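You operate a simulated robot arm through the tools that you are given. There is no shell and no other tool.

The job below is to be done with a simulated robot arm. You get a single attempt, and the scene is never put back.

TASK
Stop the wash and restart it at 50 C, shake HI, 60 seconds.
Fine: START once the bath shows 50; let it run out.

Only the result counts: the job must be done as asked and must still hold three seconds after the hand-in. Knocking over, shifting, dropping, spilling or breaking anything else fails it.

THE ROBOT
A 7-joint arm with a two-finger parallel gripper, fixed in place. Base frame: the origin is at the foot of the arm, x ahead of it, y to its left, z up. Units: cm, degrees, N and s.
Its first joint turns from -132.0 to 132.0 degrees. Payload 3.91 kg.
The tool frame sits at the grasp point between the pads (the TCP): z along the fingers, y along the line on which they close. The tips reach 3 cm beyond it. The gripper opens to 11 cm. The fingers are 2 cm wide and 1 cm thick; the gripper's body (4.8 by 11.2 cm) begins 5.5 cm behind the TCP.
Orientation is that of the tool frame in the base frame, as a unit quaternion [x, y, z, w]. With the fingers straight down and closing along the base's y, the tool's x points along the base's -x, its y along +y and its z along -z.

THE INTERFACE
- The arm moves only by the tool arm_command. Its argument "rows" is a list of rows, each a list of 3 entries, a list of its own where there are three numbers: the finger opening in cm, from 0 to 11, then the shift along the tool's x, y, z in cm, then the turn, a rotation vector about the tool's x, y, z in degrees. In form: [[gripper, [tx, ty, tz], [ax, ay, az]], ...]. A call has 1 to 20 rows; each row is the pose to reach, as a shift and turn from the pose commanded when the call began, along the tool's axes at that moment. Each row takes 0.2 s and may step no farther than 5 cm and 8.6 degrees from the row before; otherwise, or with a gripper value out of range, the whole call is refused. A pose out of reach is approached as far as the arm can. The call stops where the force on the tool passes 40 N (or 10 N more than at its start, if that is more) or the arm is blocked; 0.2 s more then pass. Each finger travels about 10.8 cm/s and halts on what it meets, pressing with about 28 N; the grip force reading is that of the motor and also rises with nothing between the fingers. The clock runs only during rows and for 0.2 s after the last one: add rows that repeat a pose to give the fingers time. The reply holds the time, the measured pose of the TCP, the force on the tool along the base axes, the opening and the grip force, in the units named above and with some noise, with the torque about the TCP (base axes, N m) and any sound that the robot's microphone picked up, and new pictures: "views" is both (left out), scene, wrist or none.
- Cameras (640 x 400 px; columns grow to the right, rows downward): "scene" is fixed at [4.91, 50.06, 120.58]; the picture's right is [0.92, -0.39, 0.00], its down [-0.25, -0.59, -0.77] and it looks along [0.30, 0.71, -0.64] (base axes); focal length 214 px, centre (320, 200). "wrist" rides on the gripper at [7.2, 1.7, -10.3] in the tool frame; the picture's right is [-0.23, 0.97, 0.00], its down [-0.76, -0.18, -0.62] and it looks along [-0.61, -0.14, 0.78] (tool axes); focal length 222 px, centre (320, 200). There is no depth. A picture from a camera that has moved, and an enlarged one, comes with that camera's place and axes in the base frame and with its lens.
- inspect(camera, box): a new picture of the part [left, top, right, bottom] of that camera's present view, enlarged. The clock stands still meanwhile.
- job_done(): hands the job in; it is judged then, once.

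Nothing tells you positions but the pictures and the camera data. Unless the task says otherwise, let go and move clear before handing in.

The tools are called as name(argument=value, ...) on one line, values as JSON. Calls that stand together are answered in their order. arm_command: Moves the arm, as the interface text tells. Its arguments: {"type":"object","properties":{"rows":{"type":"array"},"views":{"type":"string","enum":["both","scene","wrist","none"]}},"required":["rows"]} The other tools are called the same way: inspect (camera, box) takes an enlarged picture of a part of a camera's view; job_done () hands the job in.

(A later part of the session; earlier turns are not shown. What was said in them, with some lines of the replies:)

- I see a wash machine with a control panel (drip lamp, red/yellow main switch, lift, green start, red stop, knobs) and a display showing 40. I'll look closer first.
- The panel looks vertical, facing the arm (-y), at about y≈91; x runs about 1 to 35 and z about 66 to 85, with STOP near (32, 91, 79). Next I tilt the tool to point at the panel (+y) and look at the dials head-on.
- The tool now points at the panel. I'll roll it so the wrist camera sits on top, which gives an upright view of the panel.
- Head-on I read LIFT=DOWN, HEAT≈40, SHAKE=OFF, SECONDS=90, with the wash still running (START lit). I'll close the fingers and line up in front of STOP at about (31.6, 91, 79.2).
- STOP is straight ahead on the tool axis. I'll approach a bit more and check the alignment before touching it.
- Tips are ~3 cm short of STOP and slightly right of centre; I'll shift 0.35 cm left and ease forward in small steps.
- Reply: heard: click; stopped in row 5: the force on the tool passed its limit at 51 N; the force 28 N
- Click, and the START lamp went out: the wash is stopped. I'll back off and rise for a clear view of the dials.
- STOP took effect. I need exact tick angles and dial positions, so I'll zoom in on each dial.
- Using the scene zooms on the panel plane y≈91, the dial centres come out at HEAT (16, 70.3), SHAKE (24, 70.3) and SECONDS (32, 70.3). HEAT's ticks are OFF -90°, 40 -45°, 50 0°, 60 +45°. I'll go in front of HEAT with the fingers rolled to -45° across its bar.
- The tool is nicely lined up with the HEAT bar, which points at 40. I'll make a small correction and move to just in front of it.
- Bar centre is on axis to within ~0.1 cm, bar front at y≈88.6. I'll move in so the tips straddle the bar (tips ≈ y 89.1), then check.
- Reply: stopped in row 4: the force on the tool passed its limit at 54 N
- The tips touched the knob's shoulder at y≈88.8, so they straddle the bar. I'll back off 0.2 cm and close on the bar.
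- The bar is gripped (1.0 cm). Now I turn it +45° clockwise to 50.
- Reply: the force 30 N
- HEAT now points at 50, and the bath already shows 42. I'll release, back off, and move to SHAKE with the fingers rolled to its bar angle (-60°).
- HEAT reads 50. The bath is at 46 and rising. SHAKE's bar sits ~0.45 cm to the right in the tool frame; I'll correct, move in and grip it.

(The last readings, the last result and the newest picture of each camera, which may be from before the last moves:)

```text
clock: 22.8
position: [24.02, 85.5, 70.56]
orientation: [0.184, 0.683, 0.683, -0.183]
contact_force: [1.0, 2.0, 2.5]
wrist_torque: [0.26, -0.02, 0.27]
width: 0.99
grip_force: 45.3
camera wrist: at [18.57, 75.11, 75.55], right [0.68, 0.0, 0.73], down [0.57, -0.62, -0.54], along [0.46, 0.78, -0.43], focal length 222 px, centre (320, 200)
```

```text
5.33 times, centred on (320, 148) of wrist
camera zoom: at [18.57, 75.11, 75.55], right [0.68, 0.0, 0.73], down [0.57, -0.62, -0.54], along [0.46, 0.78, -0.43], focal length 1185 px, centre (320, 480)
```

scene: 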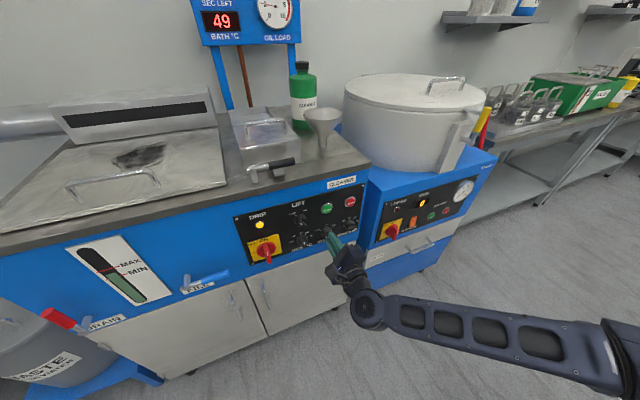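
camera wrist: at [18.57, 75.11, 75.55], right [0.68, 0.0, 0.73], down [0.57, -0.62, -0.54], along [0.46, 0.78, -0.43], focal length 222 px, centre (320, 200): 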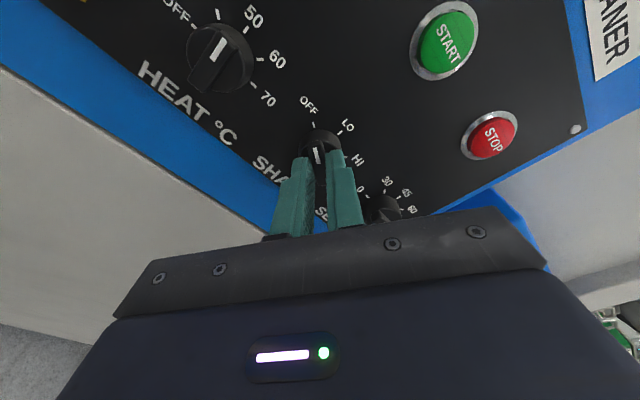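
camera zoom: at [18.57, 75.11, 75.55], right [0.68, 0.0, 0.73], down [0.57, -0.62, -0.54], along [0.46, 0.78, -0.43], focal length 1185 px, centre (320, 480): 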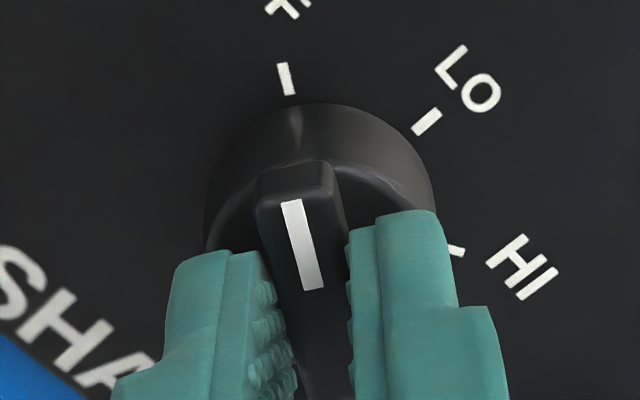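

SHAKE's bar is gripped at OFF. Now I turn it +120° to HI.

arm_command(rows=[[0, [0, 0, 0], [0, 0, 7]], [0, [0, 0, 0], [0, 0, 14]], [0, [0, 0, 0], [0, 0, 21]], [0, [0, 0, 0], [0, 0, 28]], [0, [0, 0, 0], [0, 0, 35]], [0, [0, 0, 0], [0, 0, 42]], [0, [0, 0, 0], [0, 0, 49]], [0, [0, 0, 0], [0, 0, 56]], [0, [0, 0, 0], [0, 0, 63]], [0, [0, 0, 0], [0, 0, 70]], [0, [0, 0, 0], [0, 0, 77]], [0, [0, 0, 0], [0, 0, 84]], [0, [0, 0, 0], [0, 0, 91]], [0, [0, 0, 0], [0, 0, 98]], [0, [0, 0, 0], [0, 0, 105]], [0, [0, 0, 0], [0, 0, 112]], [0, [0, 0, 0], [0, 0, 117]], [0, [0, 0, 0], [0, 0, 120]], [0, [0, 0, 0], [0, 0, 120]]], views="both")

inspect(camera="wrist", box=[240, 90, 400, 190])

inspect(camera="scene", box=[280, 205, 360, 255])

```text
clock: 26.8
position: [24.04, 85.47, 70.6]
orientation: [0.684, 0.181, 0.184, -0.682]
contact_force: [6.9, -1.8, -1.9]
wrist_torque: [0.13, -0.08, -0.41]
width: 0.99
grip_force: 45.3
camera wrist: at [31.11, 75.08, 72.6], right [0.29, 0.0, -0.96], down [-0.75, -0.62, -0.22], along [-0.6, 0.78, -0.18], focal length 222 px, centre (320, 200)
```

scene: 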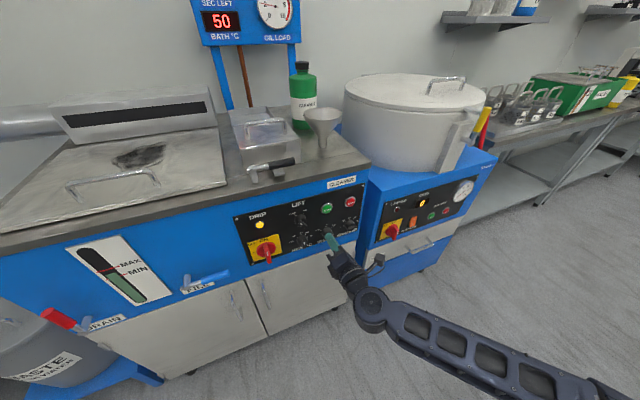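
wrist: 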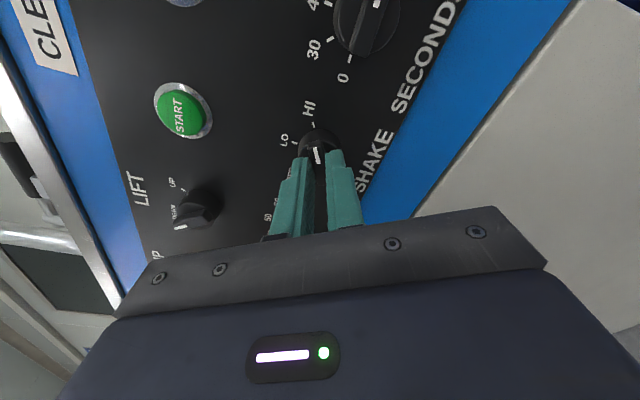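

```text
4.00 times, centred on (320, 140) of wrist
camera zoom: at [31.11, 75.08, 72.6], right [0.29, 0.0, -0.96], down [-0.75, -0.62, -0.22], along [-0.6, 0.78, -0.18], focal length 888 px, centre (320, 440)
```

zoom: 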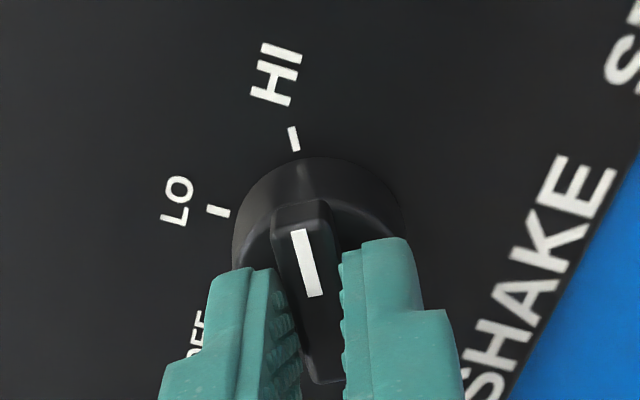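

```text
8.00 times, centred on (320, 230) of scene
camera zoom: at [4.91, 50.06, 120.58], right [0.92, -0.39, 0.0], down [-0.25, -0.59, -0.77], along [0.3, 0.71, -0.64], focal length 1716 px, centre (320, -40)
```

zoom: 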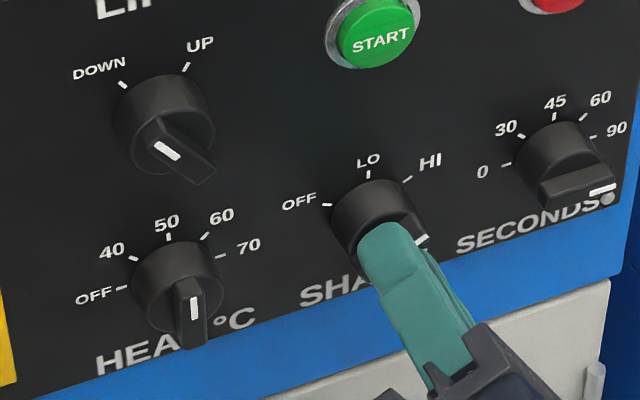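

SHAKE points exactly at HI and the bath shows 50. I'll release, back off, and go to SECONDS with a +90° roll to match its bar.

arm_command(rows=[[2.5, [0, 0, 0], [0, 0, 0]], [3, [0, 0, 0], [0, 0, 0]], [3, [0, 0, -1.5], [0, 0, 0]], [3, [0, 0, -3.4], [0, 0, 0]], [3, [1.75, 1, -3.4], [0, 0, 7.5]], [3, [3.5, 2, -3.4], [0, 0, 15]], [3, [5.2, 3, -3.4], [0, 0, 22.5]], [3, [6.97, 4.03, -3.4], [0, 0, 30]], [3, [6.97, 4.03, -3.4], [0, 0, 30]]], views="both")

inspect(camera="wrist", box=[240, 90, 400, 190])

inspect(camera="scene", box=[280, 205, 360, 255])

```text
clock: 28.8
position: [32.84, 82.21, 76.17]
orientation: [0.728, 0.009, 0.006, -0.686]
contact_force: [0.3, -0.5, -0.6]
wrist_torque: [-0.01, 0.01, 0.02]
width: 3.01
grip_force: 0.1
out of reach, approached as far as the arm can: row 6, 7, 8, 9
camera wrist: at [40.16, 71.82, 75.27], right [-0.21, -0.06, -0.98], down [-0.76, -0.62, 0.2], along [-0.61, 0.78, 0.08], focal length 222 px, centre (320, 200)
```

scene: 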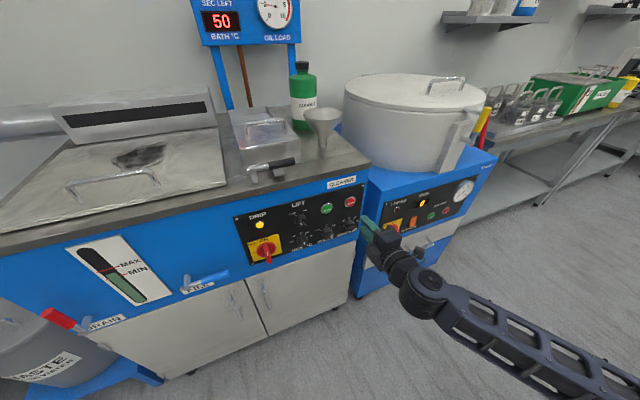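
wrist: 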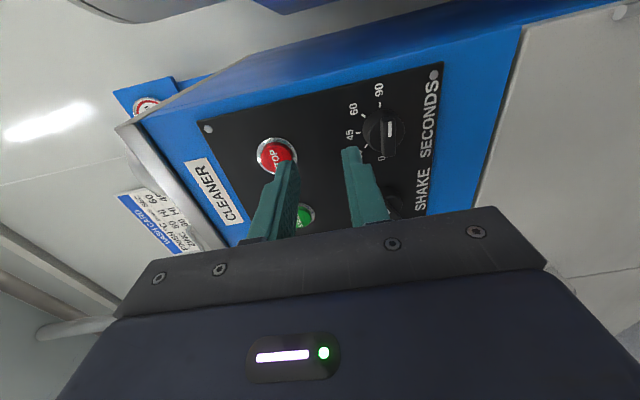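

```text
4.00 times, centred on (320, 140) of wrist
camera zoom: at [40.16, 71.82, 75.27], right [-0.21, -0.06, -0.98], down [-0.76, -0.62, 0.2], along [-0.61, 0.78, 0.08], focal length 888 px, centre (320, 440)
```

zoom: 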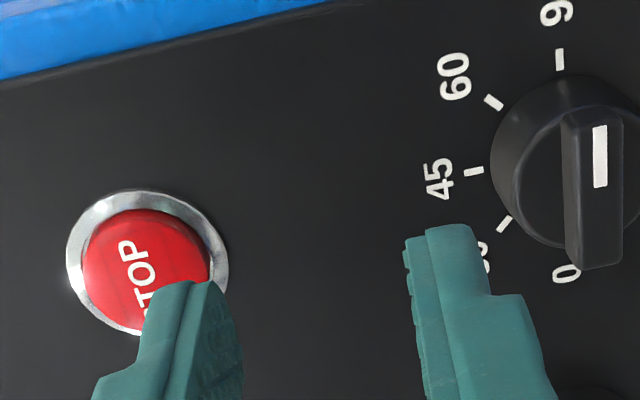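

```text
8.00 times, centred on (320, 230) of scene
camera zoom: at [4.91, 50.06, 120.58], right [0.92, -0.39, 0.0], down [-0.25, -0.59, -0.77], along [0.3, 0.71, -0.64], focal length 1716 px, centre (320, -40)
```

zoom: 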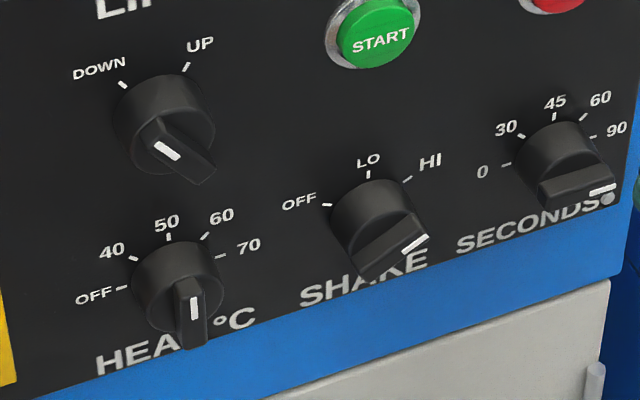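

HI is confirmed, but a +90° roll is beyond the arm's reach there, so the arm went off line. I'll back away, roll back to 0 and then use the equivalent -90° roll for SECONDS.

arm_command(rows=[[3, [0, 0, -3], [0, 0, 0]], [3, [0, 0, -6], [0, 0, -5]], [3, [0, 0, -8], [0, 0, -13]], [3, [0, 0, -8], [0, 0, -21]], [3, [0, 0, -8], [0, 0, -29]], [3, [0, 0, -8], [0, 0, -37]], [3, [0, 0, -8], [0, 0, -45]], [3, [0, 0, -8], [0, 0, -53]], [3, [0, 0, -8], [0, 0, -61]], [3, [0, 0, -8], [0, 0, -69]], [3, [0, 0, -8], [0, 0, -77]], [3, [0, 0, -8], [0, 0, -85]], [3, [0, 0, -8], [0, 0, -90]], [3, [0, 0, -8], [0, 0, -90]]], views="both")

```text
clock: 31.8
position: [32.74, 74.16, 76.69]
orientation: [0.507, 0.522, 0.49, -0.48]
contact_force: [0.1, -0.1, 0.1]
wrist_torque: [-0.02, 0.0, 0.04]
width: 3.0
grip_force: 0.0
camera wrist: at [34.36, 64.2, 84.52], right [0.98, -0.01, -0.2], down [-0.16, -0.67, -0.73], along [-0.13, 0.74, -0.66], focal length 222 px, centre (320, 200)
```

scene: 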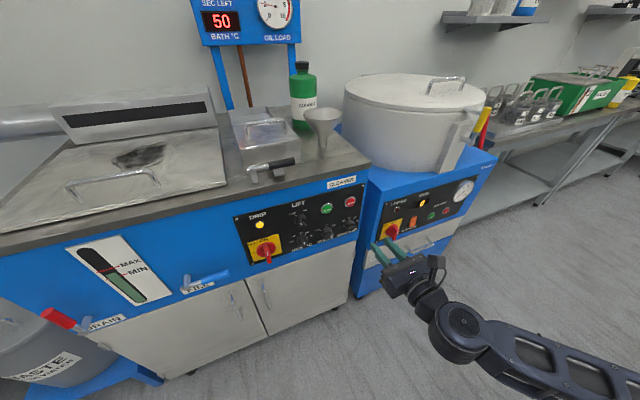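
wrist: 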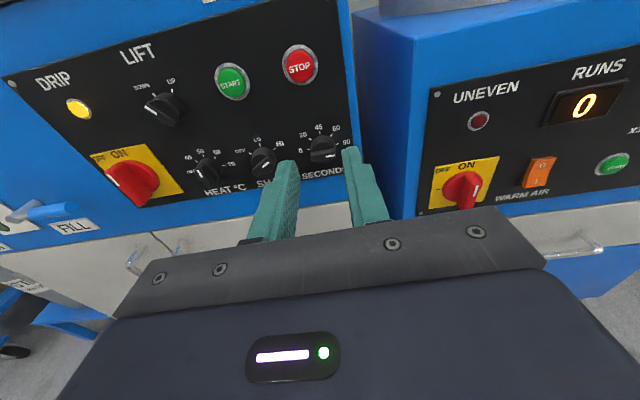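

The commanded pose carried over a ~3.7° tilt. I'll correct that first so the tool is square to the panel again.

arm_command(rows=[[3, [0, 0, 0], [-0.3, 3.4, 1.4]], [3, [0, 0, 0], [-0.3, 3.4, 1.4]]], views="none")

```text
clock: 32.4
position: [32.86, 74.19, 76.6]
orientation: [0.501, 0.5, 0.499, -0.501]
contact_force: [0.1, 0.3, 0.6]
wrist_torque: [0.01, 0.0, 0.01]
width: 2.99
grip_force: 0.0
```

arm_command(rows=[[3, [-0.5, 0, 0], [0, 0, -8]], [3, [-1, -0.1, 0], [0, 0, -16]], [3, [-1.5, -0.2, 0], [0, 0, -24]], [3, [-2, -0.3, 0], [0, 0, -32]], [3, [-3, -0.4, 0], [0, 0, -40]], [3, [-4, -0.5, 1], [0, 0, -48]], [3, [-5, -0.6, 2], [0, 0, -56]], [3, [-6.05, -0.8, 3], [0, 0, -64]], [3, [-6.05, -0.8, 4], [0, 0, -72]], [3, [-6.05, -0.8, 5], [0, 0, -80]], [3, [-6.05, -0.8, 6], [0, 0, -85]], [3, [-6.05, -0.8, 7], [0, 0, -90]], [3, [-6.05, -0.8, 7], [0, 0, -90]]], views="wrist")

inspect(camera="wrist", box=[240, 90, 400, 190])

```text
clock: 35.1
position: [31.98, 81.07, 70.67]
orientation: [-0.001, 0.708, 0.707, 0.0]
contact_force: [0.3, -1.2, 0.1]
wrist_torque: [-0.02, -0.02, 0.0]
width: 3.0
grip_force: 0.1
camera wrist: at [24.78, 70.71, 72.25], right [0.23, 0.0, 0.97], down [0.76, -0.62, -0.18], along [0.61, 0.78, -0.14], focal length 222 px, centre (320, 200)
```

wrist: 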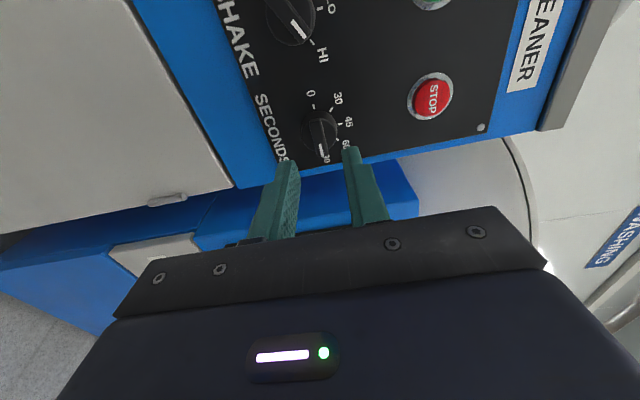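

```text
4.00 times, centred on (320, 140) of wrist
camera zoom: at [24.78, 70.71, 72.25], right [0.23, 0.0, 0.97], down [0.76, -0.62, -0.18], along [0.61, 0.78, -0.14], focal length 888 px, centre (320, 440)
```

zoom: 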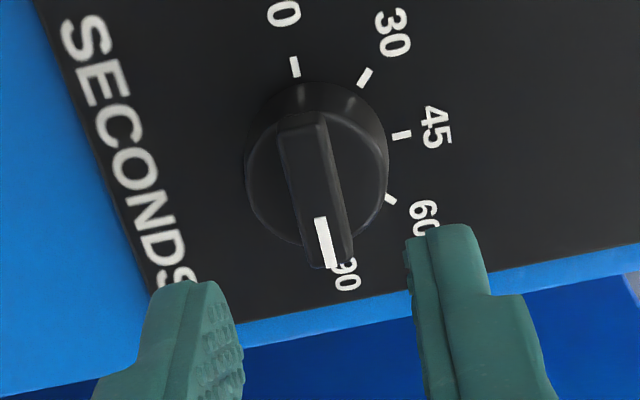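

The bar is on axis and points at 90. I'll move in and grip.

arm_command(rows=[[2.6, [0, -0.05, 1.5], [0, 0, 0]], [2.4, [0, -0.05, 3], [0, 0, 0]], [2.4, [0, -0.05, 3.9], [0, 0, 0]], [2.4, [0, -0.05, 4.4], [0, 0, 0]], [1.5, [0, -0.05, 4.4], [0, 0, 0]], [0.8, [0, -0.05, 4.4], [0, 0, 0]], [0.3, [0, -0.05, 4.4], [0, 0, 0]], [0, [0, -0.05, 4.4], [0, 0, 0]], [0, [0, -0.05, 4.4], [0, 0, 0]]], views="wrist")

inspect(camera="wrist", box=[240, 90, 400, 190])

```text
clock: 37.1
position: [31.97, 85.63, 70.56]
orientation: [0.0, 0.708, 0.707, -0.001]
contact_force: [2.7, 4.6, -7.3]
wrist_torque: [-0.14, -0.04, -0.16]
width: 0.98
grip_force: 45.5
camera wrist: at [24.8, 75.2, 72.17], right [0.23, 0.0, 0.97], down [0.76, -0.62, -0.18], along [0.61, 0.78, -0.14], focal length 222 px, centre (320, 200)
```

wrist: 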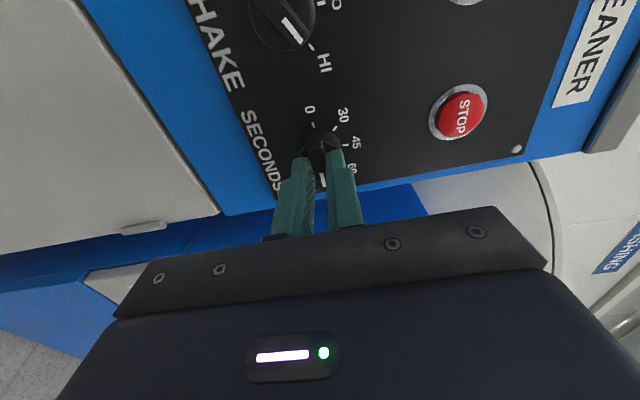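

```text
4.00 times, centred on (320, 140) of wrist
camera zoom: at [24.8, 75.2, 72.17], right [0.23, 0.0, 0.97], down [0.76, -0.62, -0.18], along [0.61, 0.78, -0.14], focal length 888 px, centre (320, 440)
```

zoom: 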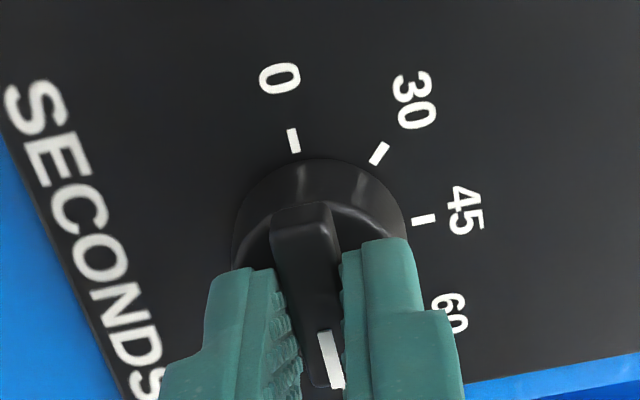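

Gripped. I'll turn counter-clockwise 45° towards 60, in two parts so I can catch any reach problem.

arm_command(rows=[[0, [0, 0, 0], [0, 0, -6]], [0, [0, 0, 0], [0, 0, -12]], [0, [0, 0, 0], [0, 0, -18]], [0, [0, 0, 0], [0, 0, -22]], [0, [0, 0, 0], [0, 0, -22]]], views="none")

```text
clock: 38.4
position: [32.03, 85.66, 70.45]
orientation: [-0.135, 0.695, 0.694, 0.134]
contact_force: [10.3, 32.6, -16.2]
wrist_torque: [-0.42, -0.02, -0.18]
width: 0.99
grip_force: 44.8
```

arm_command(rows=[[0, [0, 0, 0.06], [0, 0, 0]], [0, [0, 0, 0.06], [0, 0, -5]], [0, [0, 0, 0.06], [0, 0, -10]], [0, [0, 0, 0.06], [0, 0, -15]], [0, [0, 0, 0.06], [0, 0, -20]], [0, [0, 0, 0.06], [0, 0, -23]], [0, [0, 0, 0.06], [0, 0, -23]]], views="both")

inspect(camera="wrist", box=[240, 90, 400, 190])

inspect(camera="scene", box=[280, 205, 360, 255])

```text
clock: 40.0
position: [32.04, 85.62, 70.6]
orientation: [-0.271, 0.653, 0.653, 0.27]
contact_force: [18.8, -25.9, -3.9]
wrist_torque: [-0.53, -0.01, -0.04]
width: 0.99
grip_force: 44.7
camera wrist: at [25.71, 75.17, 66.56], right [-0.53, 0.0, 0.85], down [0.66, -0.62, 0.41], along [0.53, 0.78, 0.33], focal length 222 px, centre (320, 200)
```

scene: 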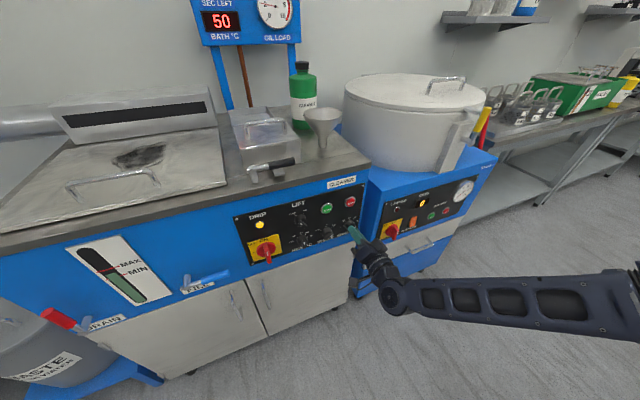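
wrist: 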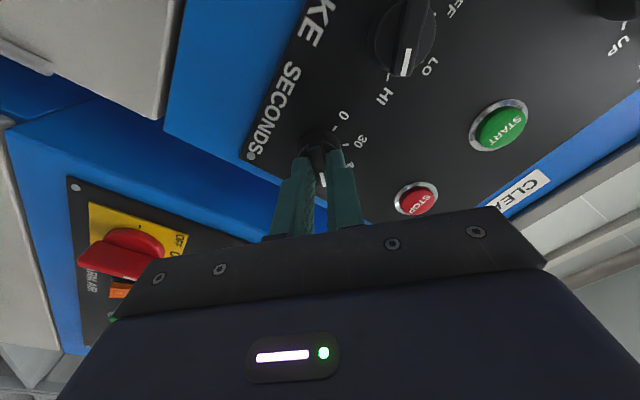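

```text
4.00 times, centred on (320, 140) of wrist
camera zoom: at [25.71, 75.17, 66.56], right [-0.53, 0.0, 0.85], down [0.66, -0.62, 0.41], along [0.53, 0.78, 0.33], focal length 888 px, centre (320, 440)
```

zoom: 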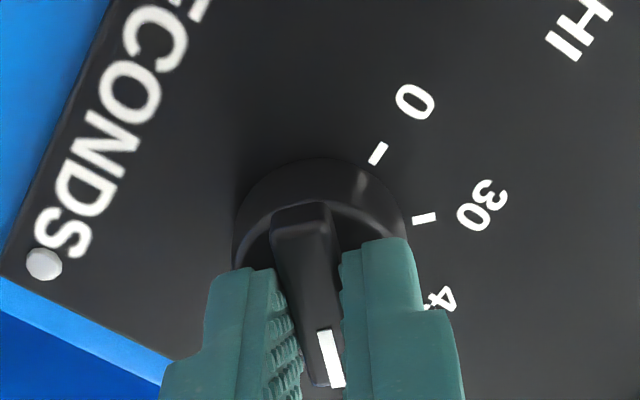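

```text
8.00 times, centred on (320, 230) of scene
camera zoom: at [4.91, 50.06, 120.58], right [0.92, -0.39, 0.0], down [-0.25, -0.59, -0.77], along [0.3, 0.71, -0.64], focal length 1716 px, centre (320, -40)
```

zoom: 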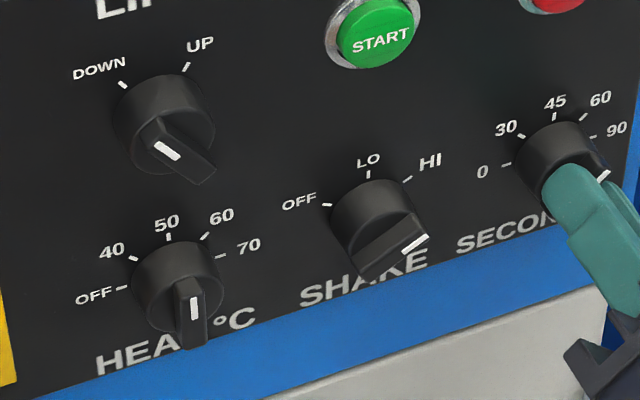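

SECONDS is turned to 60. I'll release, back away and check all three dials.

arm_command(rows=[[2, [0, 0, -0.05], [0, 0, 0]], [3, [0, 0, -0.1], [0, 0, 0]], [3, [0, 0, -0.1], [0, 0, 0]], [3, [0, 0, -2], [0, 0, 0]], [3, [0, 0, -5], [0, 0, 0]], [3, [0, 0, -8], [0, 0, 0]], [3, [0, 0, -10], [0, 0, 8]], [2, [0, 0, -10], [0, 0, 16]], [1, [0, 0, -10], [0, 0, 24]], [0, [0, 0, -10], [0, 0, 32]], [0, [0, 0, -10], [0, 0, 40]], [0, [0, 0, -10], [0, 0, 48]], [0, [0, 0, -10], [0, 0, 56]], [0, [0, 0, -10], [0, 0, 64]], [0, [0, 0, -10], [0, 0, 72]], [0, [0, 0, -10], [0, 0, 80]], [0, [0, 0, -10], [0, 0, 88]], [0, [0, 0, -10], [0, 0, 90]], [0, [0, 0, -10], [0, 0, 90]]], views="both")

inspect(camera="scene", box=[280, 205, 360, 255])

inspect(camera="scene", box=[338, 210, 370, 232])

```text
clock: 44.0
position: [32.09, 75.54, 70.58]
orientation: [0.272, 0.653, 0.653, -0.271]
contact_force: [0.2, -0.2, -0.2]
wrist_torque: [0.0, 0.01, 0.04]
width: 0.0
grip_force: 28.3
camera wrist: at [28.12, 65.15, 76.94], right [0.85, 0.0, 0.53], down [0.41, -0.62, -0.66], along [0.33, 0.78, -0.53], focal length 222 px, centre (320, 200)
```

scene: 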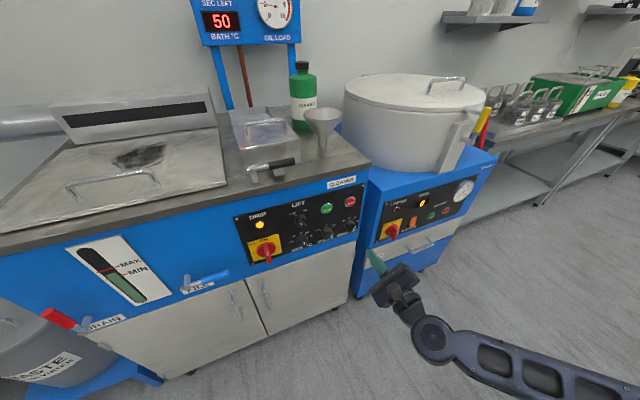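
wrist: 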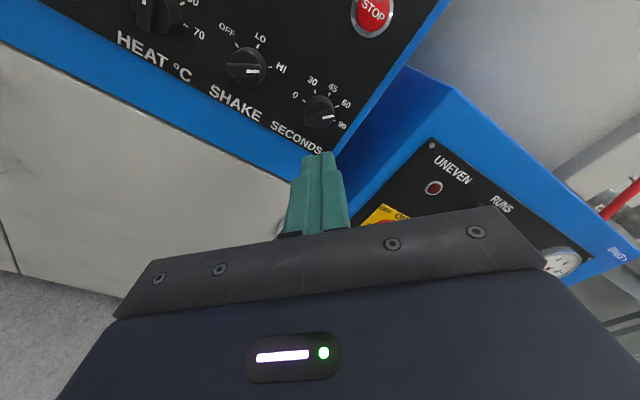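

```text
8.00 times, centred on (320, 230) of scene
camera zoom: at [4.91, 50.06, 120.58], right [0.92, -0.39, 0.0], down [-0.25, -0.59, -0.77], along [0.3, 0.71, -0.64], focal length 1716 px, centre (320, -40)
```

zoom: 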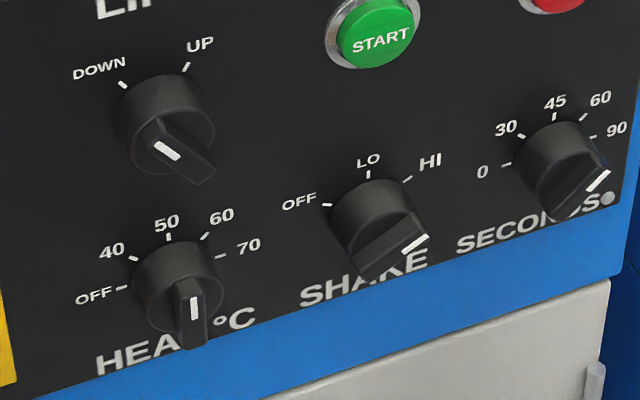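

```text
16.00 times, centred on (354, 221) of scene
camera zoom: at [4.91, 50.06, 120.58], right [0.92, -0.39, 0.0], down [-0.25, -0.59, -0.77], along [0.3, 0.71, -0.64], focal length 3432 px, centre (-224, -136)
```

zoom: 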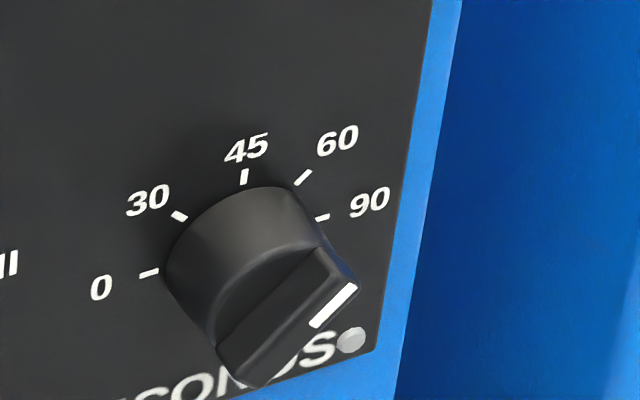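

HEAT 50, SHAKE HI and SECONDS 60 are all exactly on their ticks, and the bath shows 50. I'll move the closed fingers in front of START (about x 23.9, z 79.8).

arm_command(rows=[[0, [2, 0.1, 0], [0, 0, 7.5]], [0, [4, 0.2, 0], [0, 0, 15]], [0, [6.2, 0.3, 1], [0, 0, 22.5]], [0, [8.3, 0.4, 2.5], [0, 0, 30]], [0, [10.4, 0.6, 4], [0, 0, 37.5]], [0, [12.3, 0.7, 6], [0, 0, 45]], [0, [12.3, 0.7, 8], [0, 0, 45]], [0, [12.3, 0.7, 9], [0, 0, 45]], [0, [12.3, 0.7, 9], [0, 0, 45]]], views="both")

inspect(camera="wrist", box=[240, 90, 400, 190])

```text
clock: 46.0
position: [23.79, 84.68, 79.86]
orientation: [-0.5, -0.501, -0.499, 0.501]
contact_force: [0.1, 0.5, 0.3]
wrist_torque: [0.02, -0.01, -0.01]
width: 0.01
grip_force: 28.3
camera wrist: at [25.47, 74.24, 87.02], right [0.97, 0.0, -0.23], down [-0.18, -0.62, -0.76], along [-0.14, 0.78, -0.61], focal length 222 px, centre (320, 200)
```

scene: 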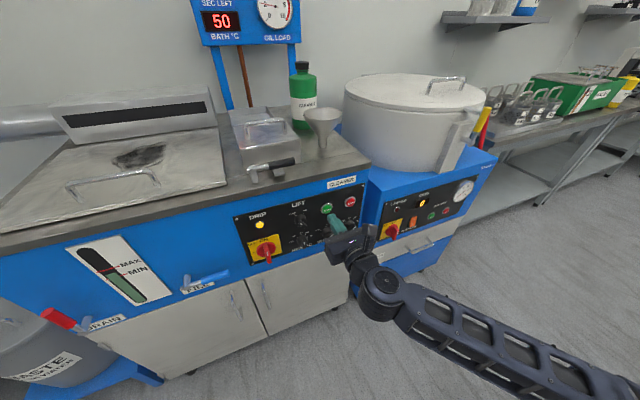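
wrist: 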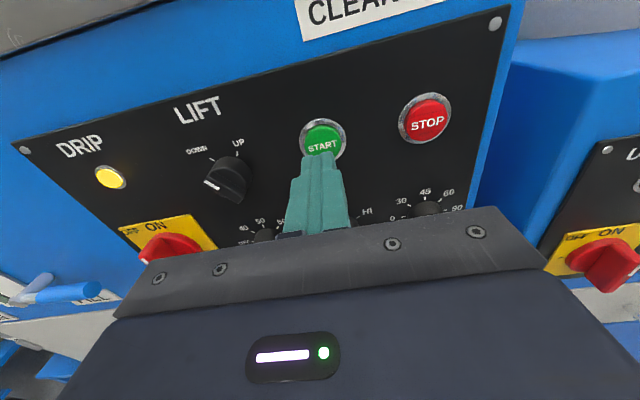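

```text
4.00 times, centred on (320, 140) of wrist
camera zoom: at [25.47, 74.24, 87.02], right [0.97, 0.0, -0.23], down [-0.18, -0.62, -0.76], along [-0.14, 0.78, -0.61], focal length 888 px, centre (320, 440)
```

zoom: 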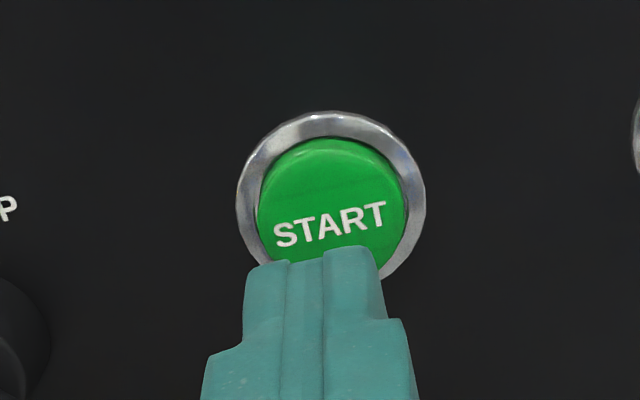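

The fingers are aligned on START. I'll press it until it clicks and then retract.

arm_command(rows=[[0, [0.1, 0.15, 1.2], [0, 0, 0]], [0, [0.1, 0.15, 2.0], [0, 0, 0]], [0, [0.1, 0.15, 2.3], [0, 0, 0]], [0, [0.1, 0.15, 2.5], [0, 0, 0]], [0, [0.1, 0.15, 2.6], [0, 0, 0]]], views="both")

```text
clock: 47.1
position: [23.95, 87.26, 79.89]
orientation: [0.5, 0.5, 0.499, -0.5]
contact_force: [0.3, -2.7, -0.7]
wrist_torque: [0.0, 0.01, -0.02]
width: 0.0
grip_force: 28.4
heard: click
camera wrist: at [25.66, 76.78, 87.1], right [0.97, 0.0, -0.23], down [-0.18, -0.62, -0.76], along [-0.14, 0.78, -0.61], focal length 222 px, centre (320, 200)
```

scene: 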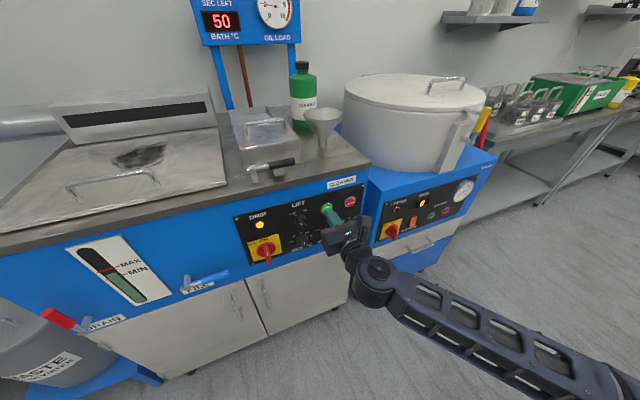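
wrist: 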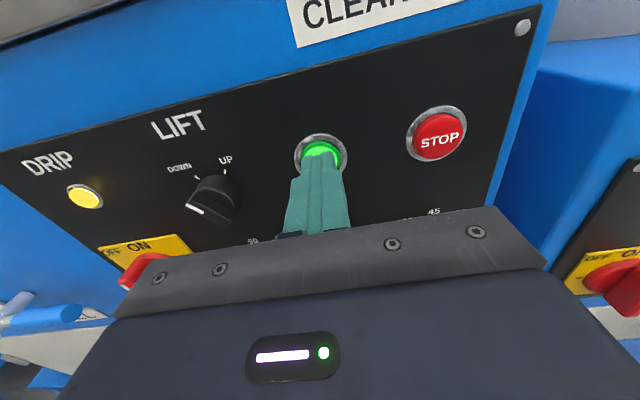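

START is lit: the wash is running at 50. I'll retract clear and tilt the wrist camera up to watch the SEC LEFT display.

arm_command(rows=[[0, [0, 0, -2], [0, 0, 0]], [0, [0, 0, -6], [0, 0, 0]], [0, [0, 0, -10], [0, 0, 0]], [0, [3, 0, -14], [0, 0, 0]], [0, [6, 0, -16], [0, 0, 0]], [0, [6, 0, -16], [0, 8, 0]], [0, [6, 0, -16], [0, 16, 0]], [0, [6, 0, -16], [0, 24, 0]], [0, [6, 0, -16], [0, 32, 0]], [0, [6, 0, -16], [0, 40, 0]], [0, [6, 0, -16], [0, 40, 0]]], views="both")

```text
clock: 49.5
position: [23.98, 71.31, 85.95]
orientation: [-0.299, -0.299, -0.639, 0.642]
contact_force: [0.0, -0.5, 0.1]
wrist_torque: [0.0, -0.01, 0.01]
width: 0.02
grip_force: 28.0
camera wrist: at [25.73, 58.55, 84.72], right [0.97, 0.15, -0.18], down [-0.18, 0.01, -0.98], along [-0.14, 0.99, 0.04], focal length 222 px, centre (320, 200)
```

scene: 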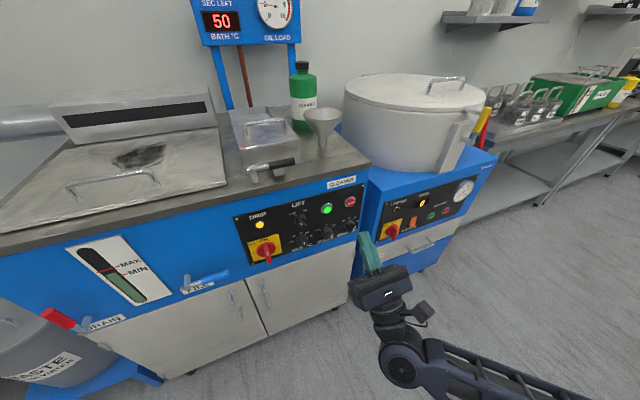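
wrist: 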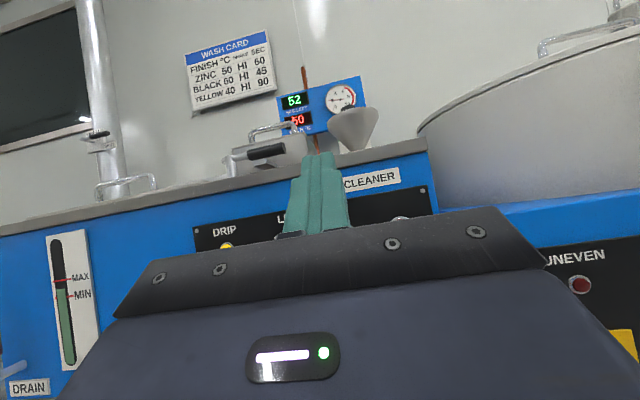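

The display shows 52 s left with the bath at 50, so it's running (the wash card's ZINC line matches 50/HI/60). Now I hold still and let it run out.

arm_command(rows=[[0, [0, 0, 0], [0, 0, 0]], [0, [0, 0, 0], [0, 0, 0]], [0, [0, 0, 0], [0, 0, 0]], [0, [0, 0, 0], [0, 0, 0]], [0, [0, 0, 0], [0, 0, 0]], [0, [0, 0, 0], [0, 0, 0]], [0, [0, 0, 0], [0, 0, 0]], [0, [0, 0, 0], [0, 0, 0]], [0, [0, 0, 0], [0, 0, 0]], [0, [0, 0, 0], [0, 0, 0]], [0, [0, 0, 0], [0, 0, 0]], [0, [0, 0, 0], [0, 0, 0]], [0, [0, 0, 0], [0, 0, 0]], [0, [0, 0, 0], [0, 0, 0]], [0, [0, 0, 0], [0, 0, 0]], [0, [0, 0, 0], [0, 0, 0]], [0, [0, 0, 0], [0, 0, 0]], [0, [0, 0, 0], [0, 0, 0]], [0, [0, 0, 0], [0, 0, 0]], [0, [0, 0, 0], [0, 0, 0]]], views="wrist")

inspect(camera="wrist", box=[240, 60, 400, 160])

```text
clock: 53.8
position: [24.03, 71.18, 85.83]
orientation: [-0.3, -0.299, -0.64, 0.641]
contact_force: [0.3, -0.4, 0.0]
wrist_torque: [-0.01, -0.01, -0.01]
width: 0.01
grip_force: 28.4
camera wrist: at [25.73, 58.55, 84.74], right [0.97, 0.15, -0.18], down [-0.18, 0.01, -0.98], along [-0.14, 0.99, 0.04], focal length 222 px, centre (320, 200)
```

wrist: 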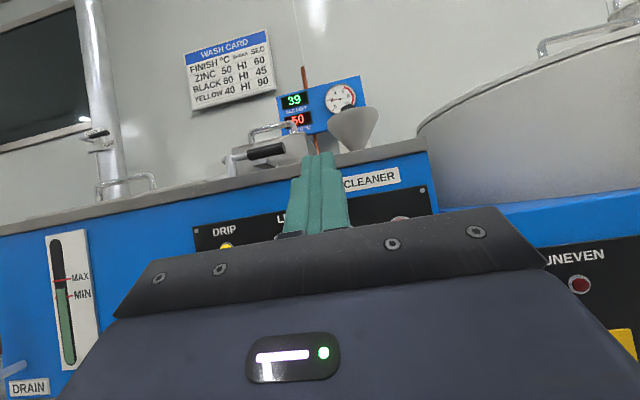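

```text
4.00 times, centred on (320, 110) of wrist
camera zoom: at [25.73, 58.55, 84.74], right [0.97, 0.15, -0.18], down [-0.18, 0.01, -0.98], along [-0.14, 0.99, 0.04], focal length 888 px, centre (320, 560)
```

zoom: 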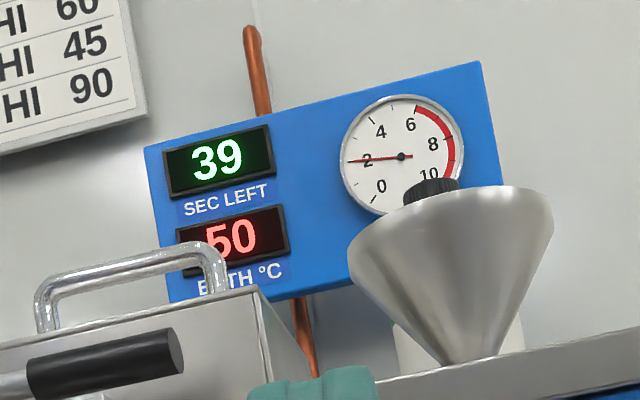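

39 s left, counting about 3 per clock second. I'll keep waiting.

arm_command(rows=[[0, [0, 0, 0], [0, 0, 0]], [0, [0, 0, 0], [0, 0, 0]], [0, [0, 0, 0], [0, 0, 0]], [0, [0, 0, 0], [0, 0, 0]], [0, [0, 0, 0], [0, 0, 0]], [0, [0, 0, 0], [0, 0, 0]], [0, [0, 0, 0], [0, 0, 0]], [0, [0, 0, 0], [0, 0, 0]], [0, [0, 0, 0], [0, 0, 0]], [0, [0, 0, 0], [0, 0, 0]], [0, [0, 0, 0], [0, 0, 0]], [0, [0, 0, 0], [0, 0, 0]], [0, [0, 0, 0], [0, 0, 0]], [0, [0, 0, 0], [0, 0, 0]], [0, [0, 0, 0], [0, 0, 0]], [0, [0, 0, 0], [0, 0, 0]], [0, [0, 0, 0], [0, 0, 0]], [0, [0, 0, 0], [0, 0, 0]], [0, [0, 0, 0], [0, 0, 0]], [0, [0, 0, 0], [0, 0, 0]]], views="none")

arm_command(rows=[[0, [0, 0, 0], [0, 0, 0]], [0, [0, 0, 0], [0, 0, 0]], [0, [0, 0, 0], [0, 0, 0]], [0, [0, 0, 0], [0, 0, 0]], [0, [0, 0, 0], [0, 0, 0]], [0, [0, 0, 0], [0, 0, 0]], [0, [0, 0, 0], [0, 0, 0]], [0, [0, 0, 0], [0, 0, 0]], [0, [0, 0, 0], [0, 0, 0]], [0, [0, 0, 0], [0, 0, 0]], [0, [0, 0, 0], [0, 0, 0]], [0, [0, 0, 0], [0, 0, 0]], [0, [0, 0, 0], [0, 0, 0]], [0, [0, 0, 0], [0, 0, 0]], [0, [0, 0, 0], [0, 0, 0]], [0, [0, 0, 0], [0, 0, 0]], [0, [0, 0, 0], [0, 0, 0]], [0, [0, 0, 0], [0, 0, 0]], [0, [0, 0, 0], [0, 0, 0]], [0, [0, 0, 0], [0, 0, 0]]], views="both")

inspect(camera="wrist", box=[240, 60, 400, 160])

```text
clock: 58.0
position: [24.04, 71.27, 85.9]
orientation: [-0.3, -0.3, -0.64, 0.641]
contact_force: [1.3, 0.0, -0.3]
wrist_torque: [0.03, -0.02, 0.01]
width: 0.0
grip_force: 27.3
```

```text
clock: 62.1
position: [24.09, 71.24, 85.98]
orientation: [-0.3, -0.299, -0.64, 0.641]
contact_force: [0.3, -0.2, -0.2]
wrist_torque: [-0.01, 0.0, 0.02]
width: 0.01
grip_force: 27.8
camera wrist: at [25.73, 58.55, 84.74], right [0.97, 0.15, -0.18], down [-0.18, 0.01, -0.98], along [-0.14, 0.99, 0.04], focal length 222 px, centre (320, 200)
```

scene: 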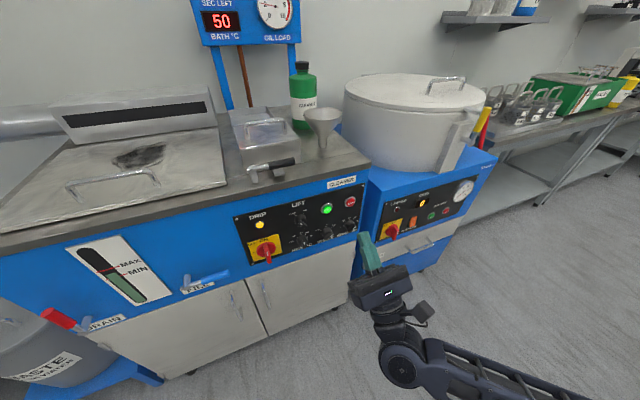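
wrist: 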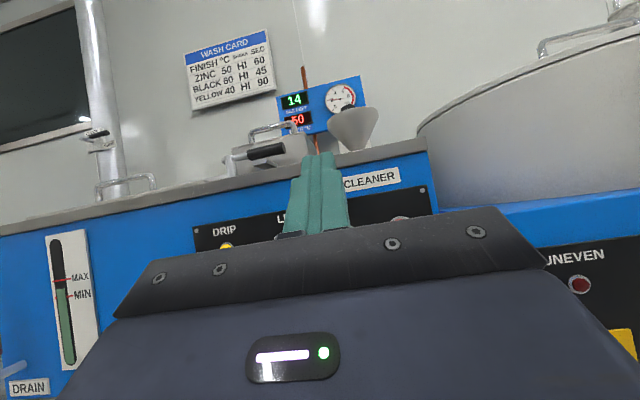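

```text
4.00 times, centred on (320, 110) of wrist
camera zoom: at [25.73, 58.55, 84.74], right [0.97, 0.15, -0.18], down [-0.18, 0.01, -0.98], along [-0.14, 0.99, 0.04], focal length 888 px, centre (320, 560)
```

zoom: 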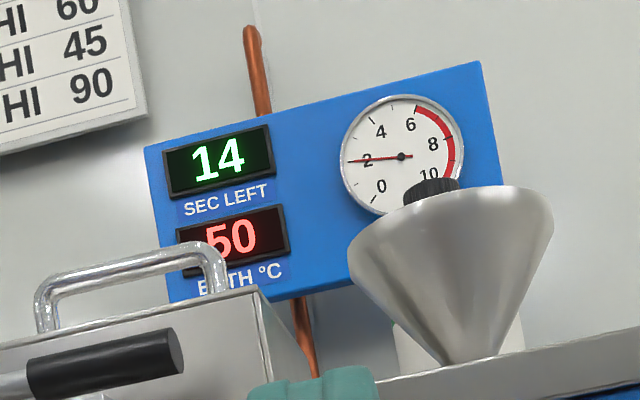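

14 s left, bath steady at 50. I'll wait for the rest and then check that the cycle has ended.

arm_command(rows=[[0, [0, 0, 0], [0, 0, 0]], [0, [0, 0, 0], [0, 0, 0]], [0, [0, 0, 0], [0, 0, 0]], [0, [0, 0, 0], [0, 0, 0]], [0, [0, 0, 0], [0, 0, 0]], [0, [0, 0, 0], [0, 0, 0]], [0, [0, 0, 0], [0, 0, 0]], [0, [0, 0, 0], [0, 0, 0]], [0, [0, 0, 0], [0, 0, 0]], [0, [0, 0, 0], [0, 0, 0]], [0, [0, 0, 0], [0, 0, 0]], [0, [0, 0, 0], [0, 0, 0]], [0, [0, 0, 0], [0, 0, 0]], [0, [0, 0, 0], [0, 0, 0]], [0, [0, 0, 0], [0, 0, 0]], [0, [0, 0, 0], [0, 0, 0]], [0, [0, 0, 0], [0, 0, 0]], [0, [0, 0, 0], [0, 0, 0]], [0, [0, 0, 0], [0, 0, 0]], [0, [0, 0, 0], [0, 0, 0]]], views="none")

arm_command(rows=[[0, [0, 0, 0], [0, 0, 0]], [0, [0, 0, 0], [0, 0, 0]], [0, [0, 0, 0], [0, 0, 0]], [0, [0, 0, 0], [0, 0, 0]], [0, [0, 0, 0], [0, 0, 0]], [0, [0, 0, 0], [0, 0, 0]], [0, [0, 0, 0], [0, 0, 0]], [0, [0, 0, 0], [0, 0, 0]], [0, [0, 0, 0], [0, 0, 0]], [0, [0, 0, 0], [0, 0, 0]]], views="both")

inspect(camera="wrist", box=[240, 60, 400, 160])

inspect(camera="scene", box=[230, 170, 370, 270])

```text
clock: 66.3
position: [23.94, 71.16, 85.93]
orientation: [-0.299, -0.299, -0.64, 0.641]
contact_force: [-0.8, -0.8, 0.4]
wrist_torque: [-0.03, 0.01, 0.02]
width: 0.02
grip_force: 28.2
```

```text
clock: 68.5
position: [24.19, 71.27, 85.94]
orientation: [-0.3, -0.299, -0.64, 0.641]
contact_force: [-0.2, 0.1, 0.0]
wrist_torque: [-0.03, -0.02, 0.0]
width: 0.01
grip_force: 28.0
camera wrist: at [25.73, 58.55, 84.74], right [0.97, 0.15, -0.18], down [-0.18, 0.01, -0.98], along [-0.14, 0.99, 0.04], focal length 222 px, centre (320, 200)
```

scene: 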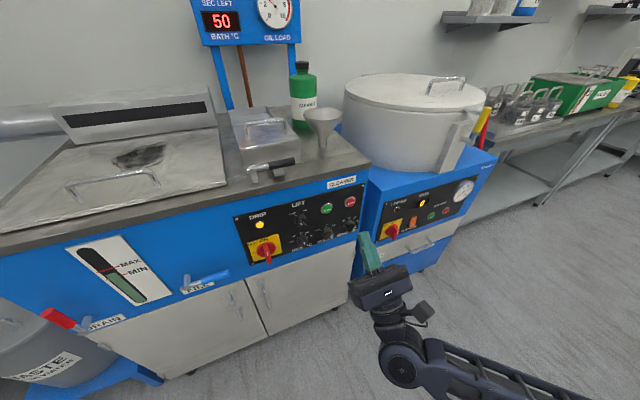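
wrist: 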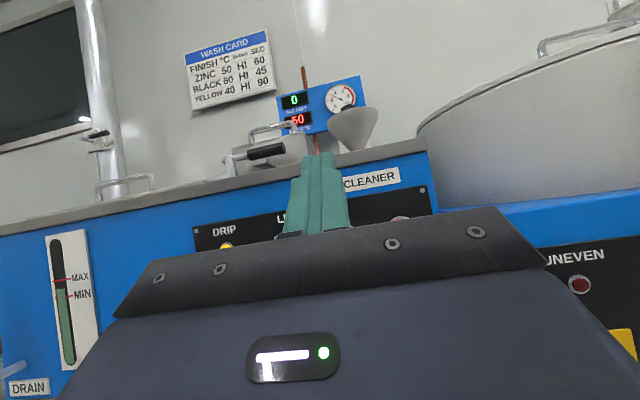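

```text
4.00 times, centred on (320, 110) of wrist
camera zoom: at [25.73, 58.55, 84.74], right [0.97, 0.15, -0.18], down [-0.18, 0.01, -0.98], along [-0.14, 0.99, 0.04], focal length 888 px, centre (320, 560)
```

zoom: 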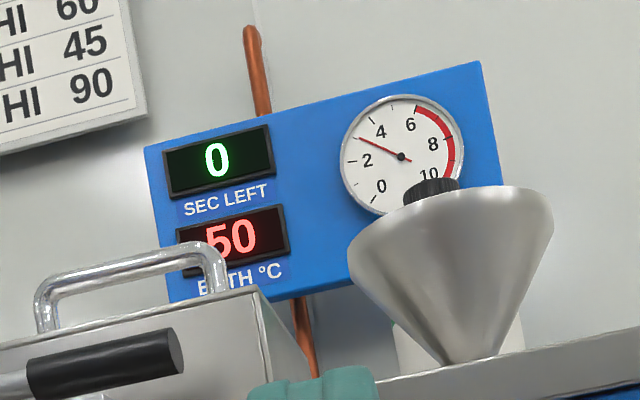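

```text
4.00 times, centred on (300, 220) of scene
camera zoom: at [4.91, 50.06, 120.58], right [0.92, -0.39, 0.0], down [-0.25, -0.59, -0.77], along [0.3, 0.71, -0.64], focal length 858 px, centre (400, 120)
```

zoom: 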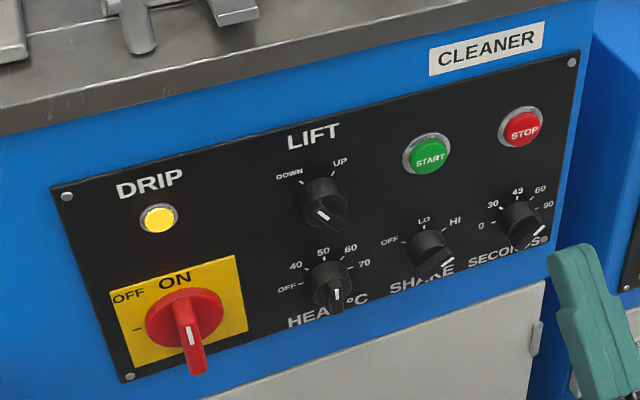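

The cycle has run out: SEC LEFT is 0, the START lamp is off, the bath is at 50, and the dials read 50 / HI / 60. The arm is clear of everything, so I'm handing in.

job_done()

```text
The job is handed in.
```

The wash was stopped and restarted at 50 °C, shake HI, 60 seconds, and it ran all the way out. I have handed the job in.

- **Stop:** pressing STOP gave a click and the START lamp went out.
- **Settings:** HEAT is on 50, SHAKE on HI and SECONDS on 60.
- **Start:** I pressed START once the bath showed 50. The lamp lit and the timer counted down.
- **End of cycle:** SEC LEFT reads 0, the START lamp is off and the bath still shows 50. The OIL LOAD gauge moved from about 2 to just under 4 by the end.

While reaching for SECONDS, the arm hit its turning limit and drifted about 5 cm off line in front of the panel. It met no resistance there, and I backed out and came in from the other side. Nothing was knocked or moved that I could see, and the arm ended clear of the machine.
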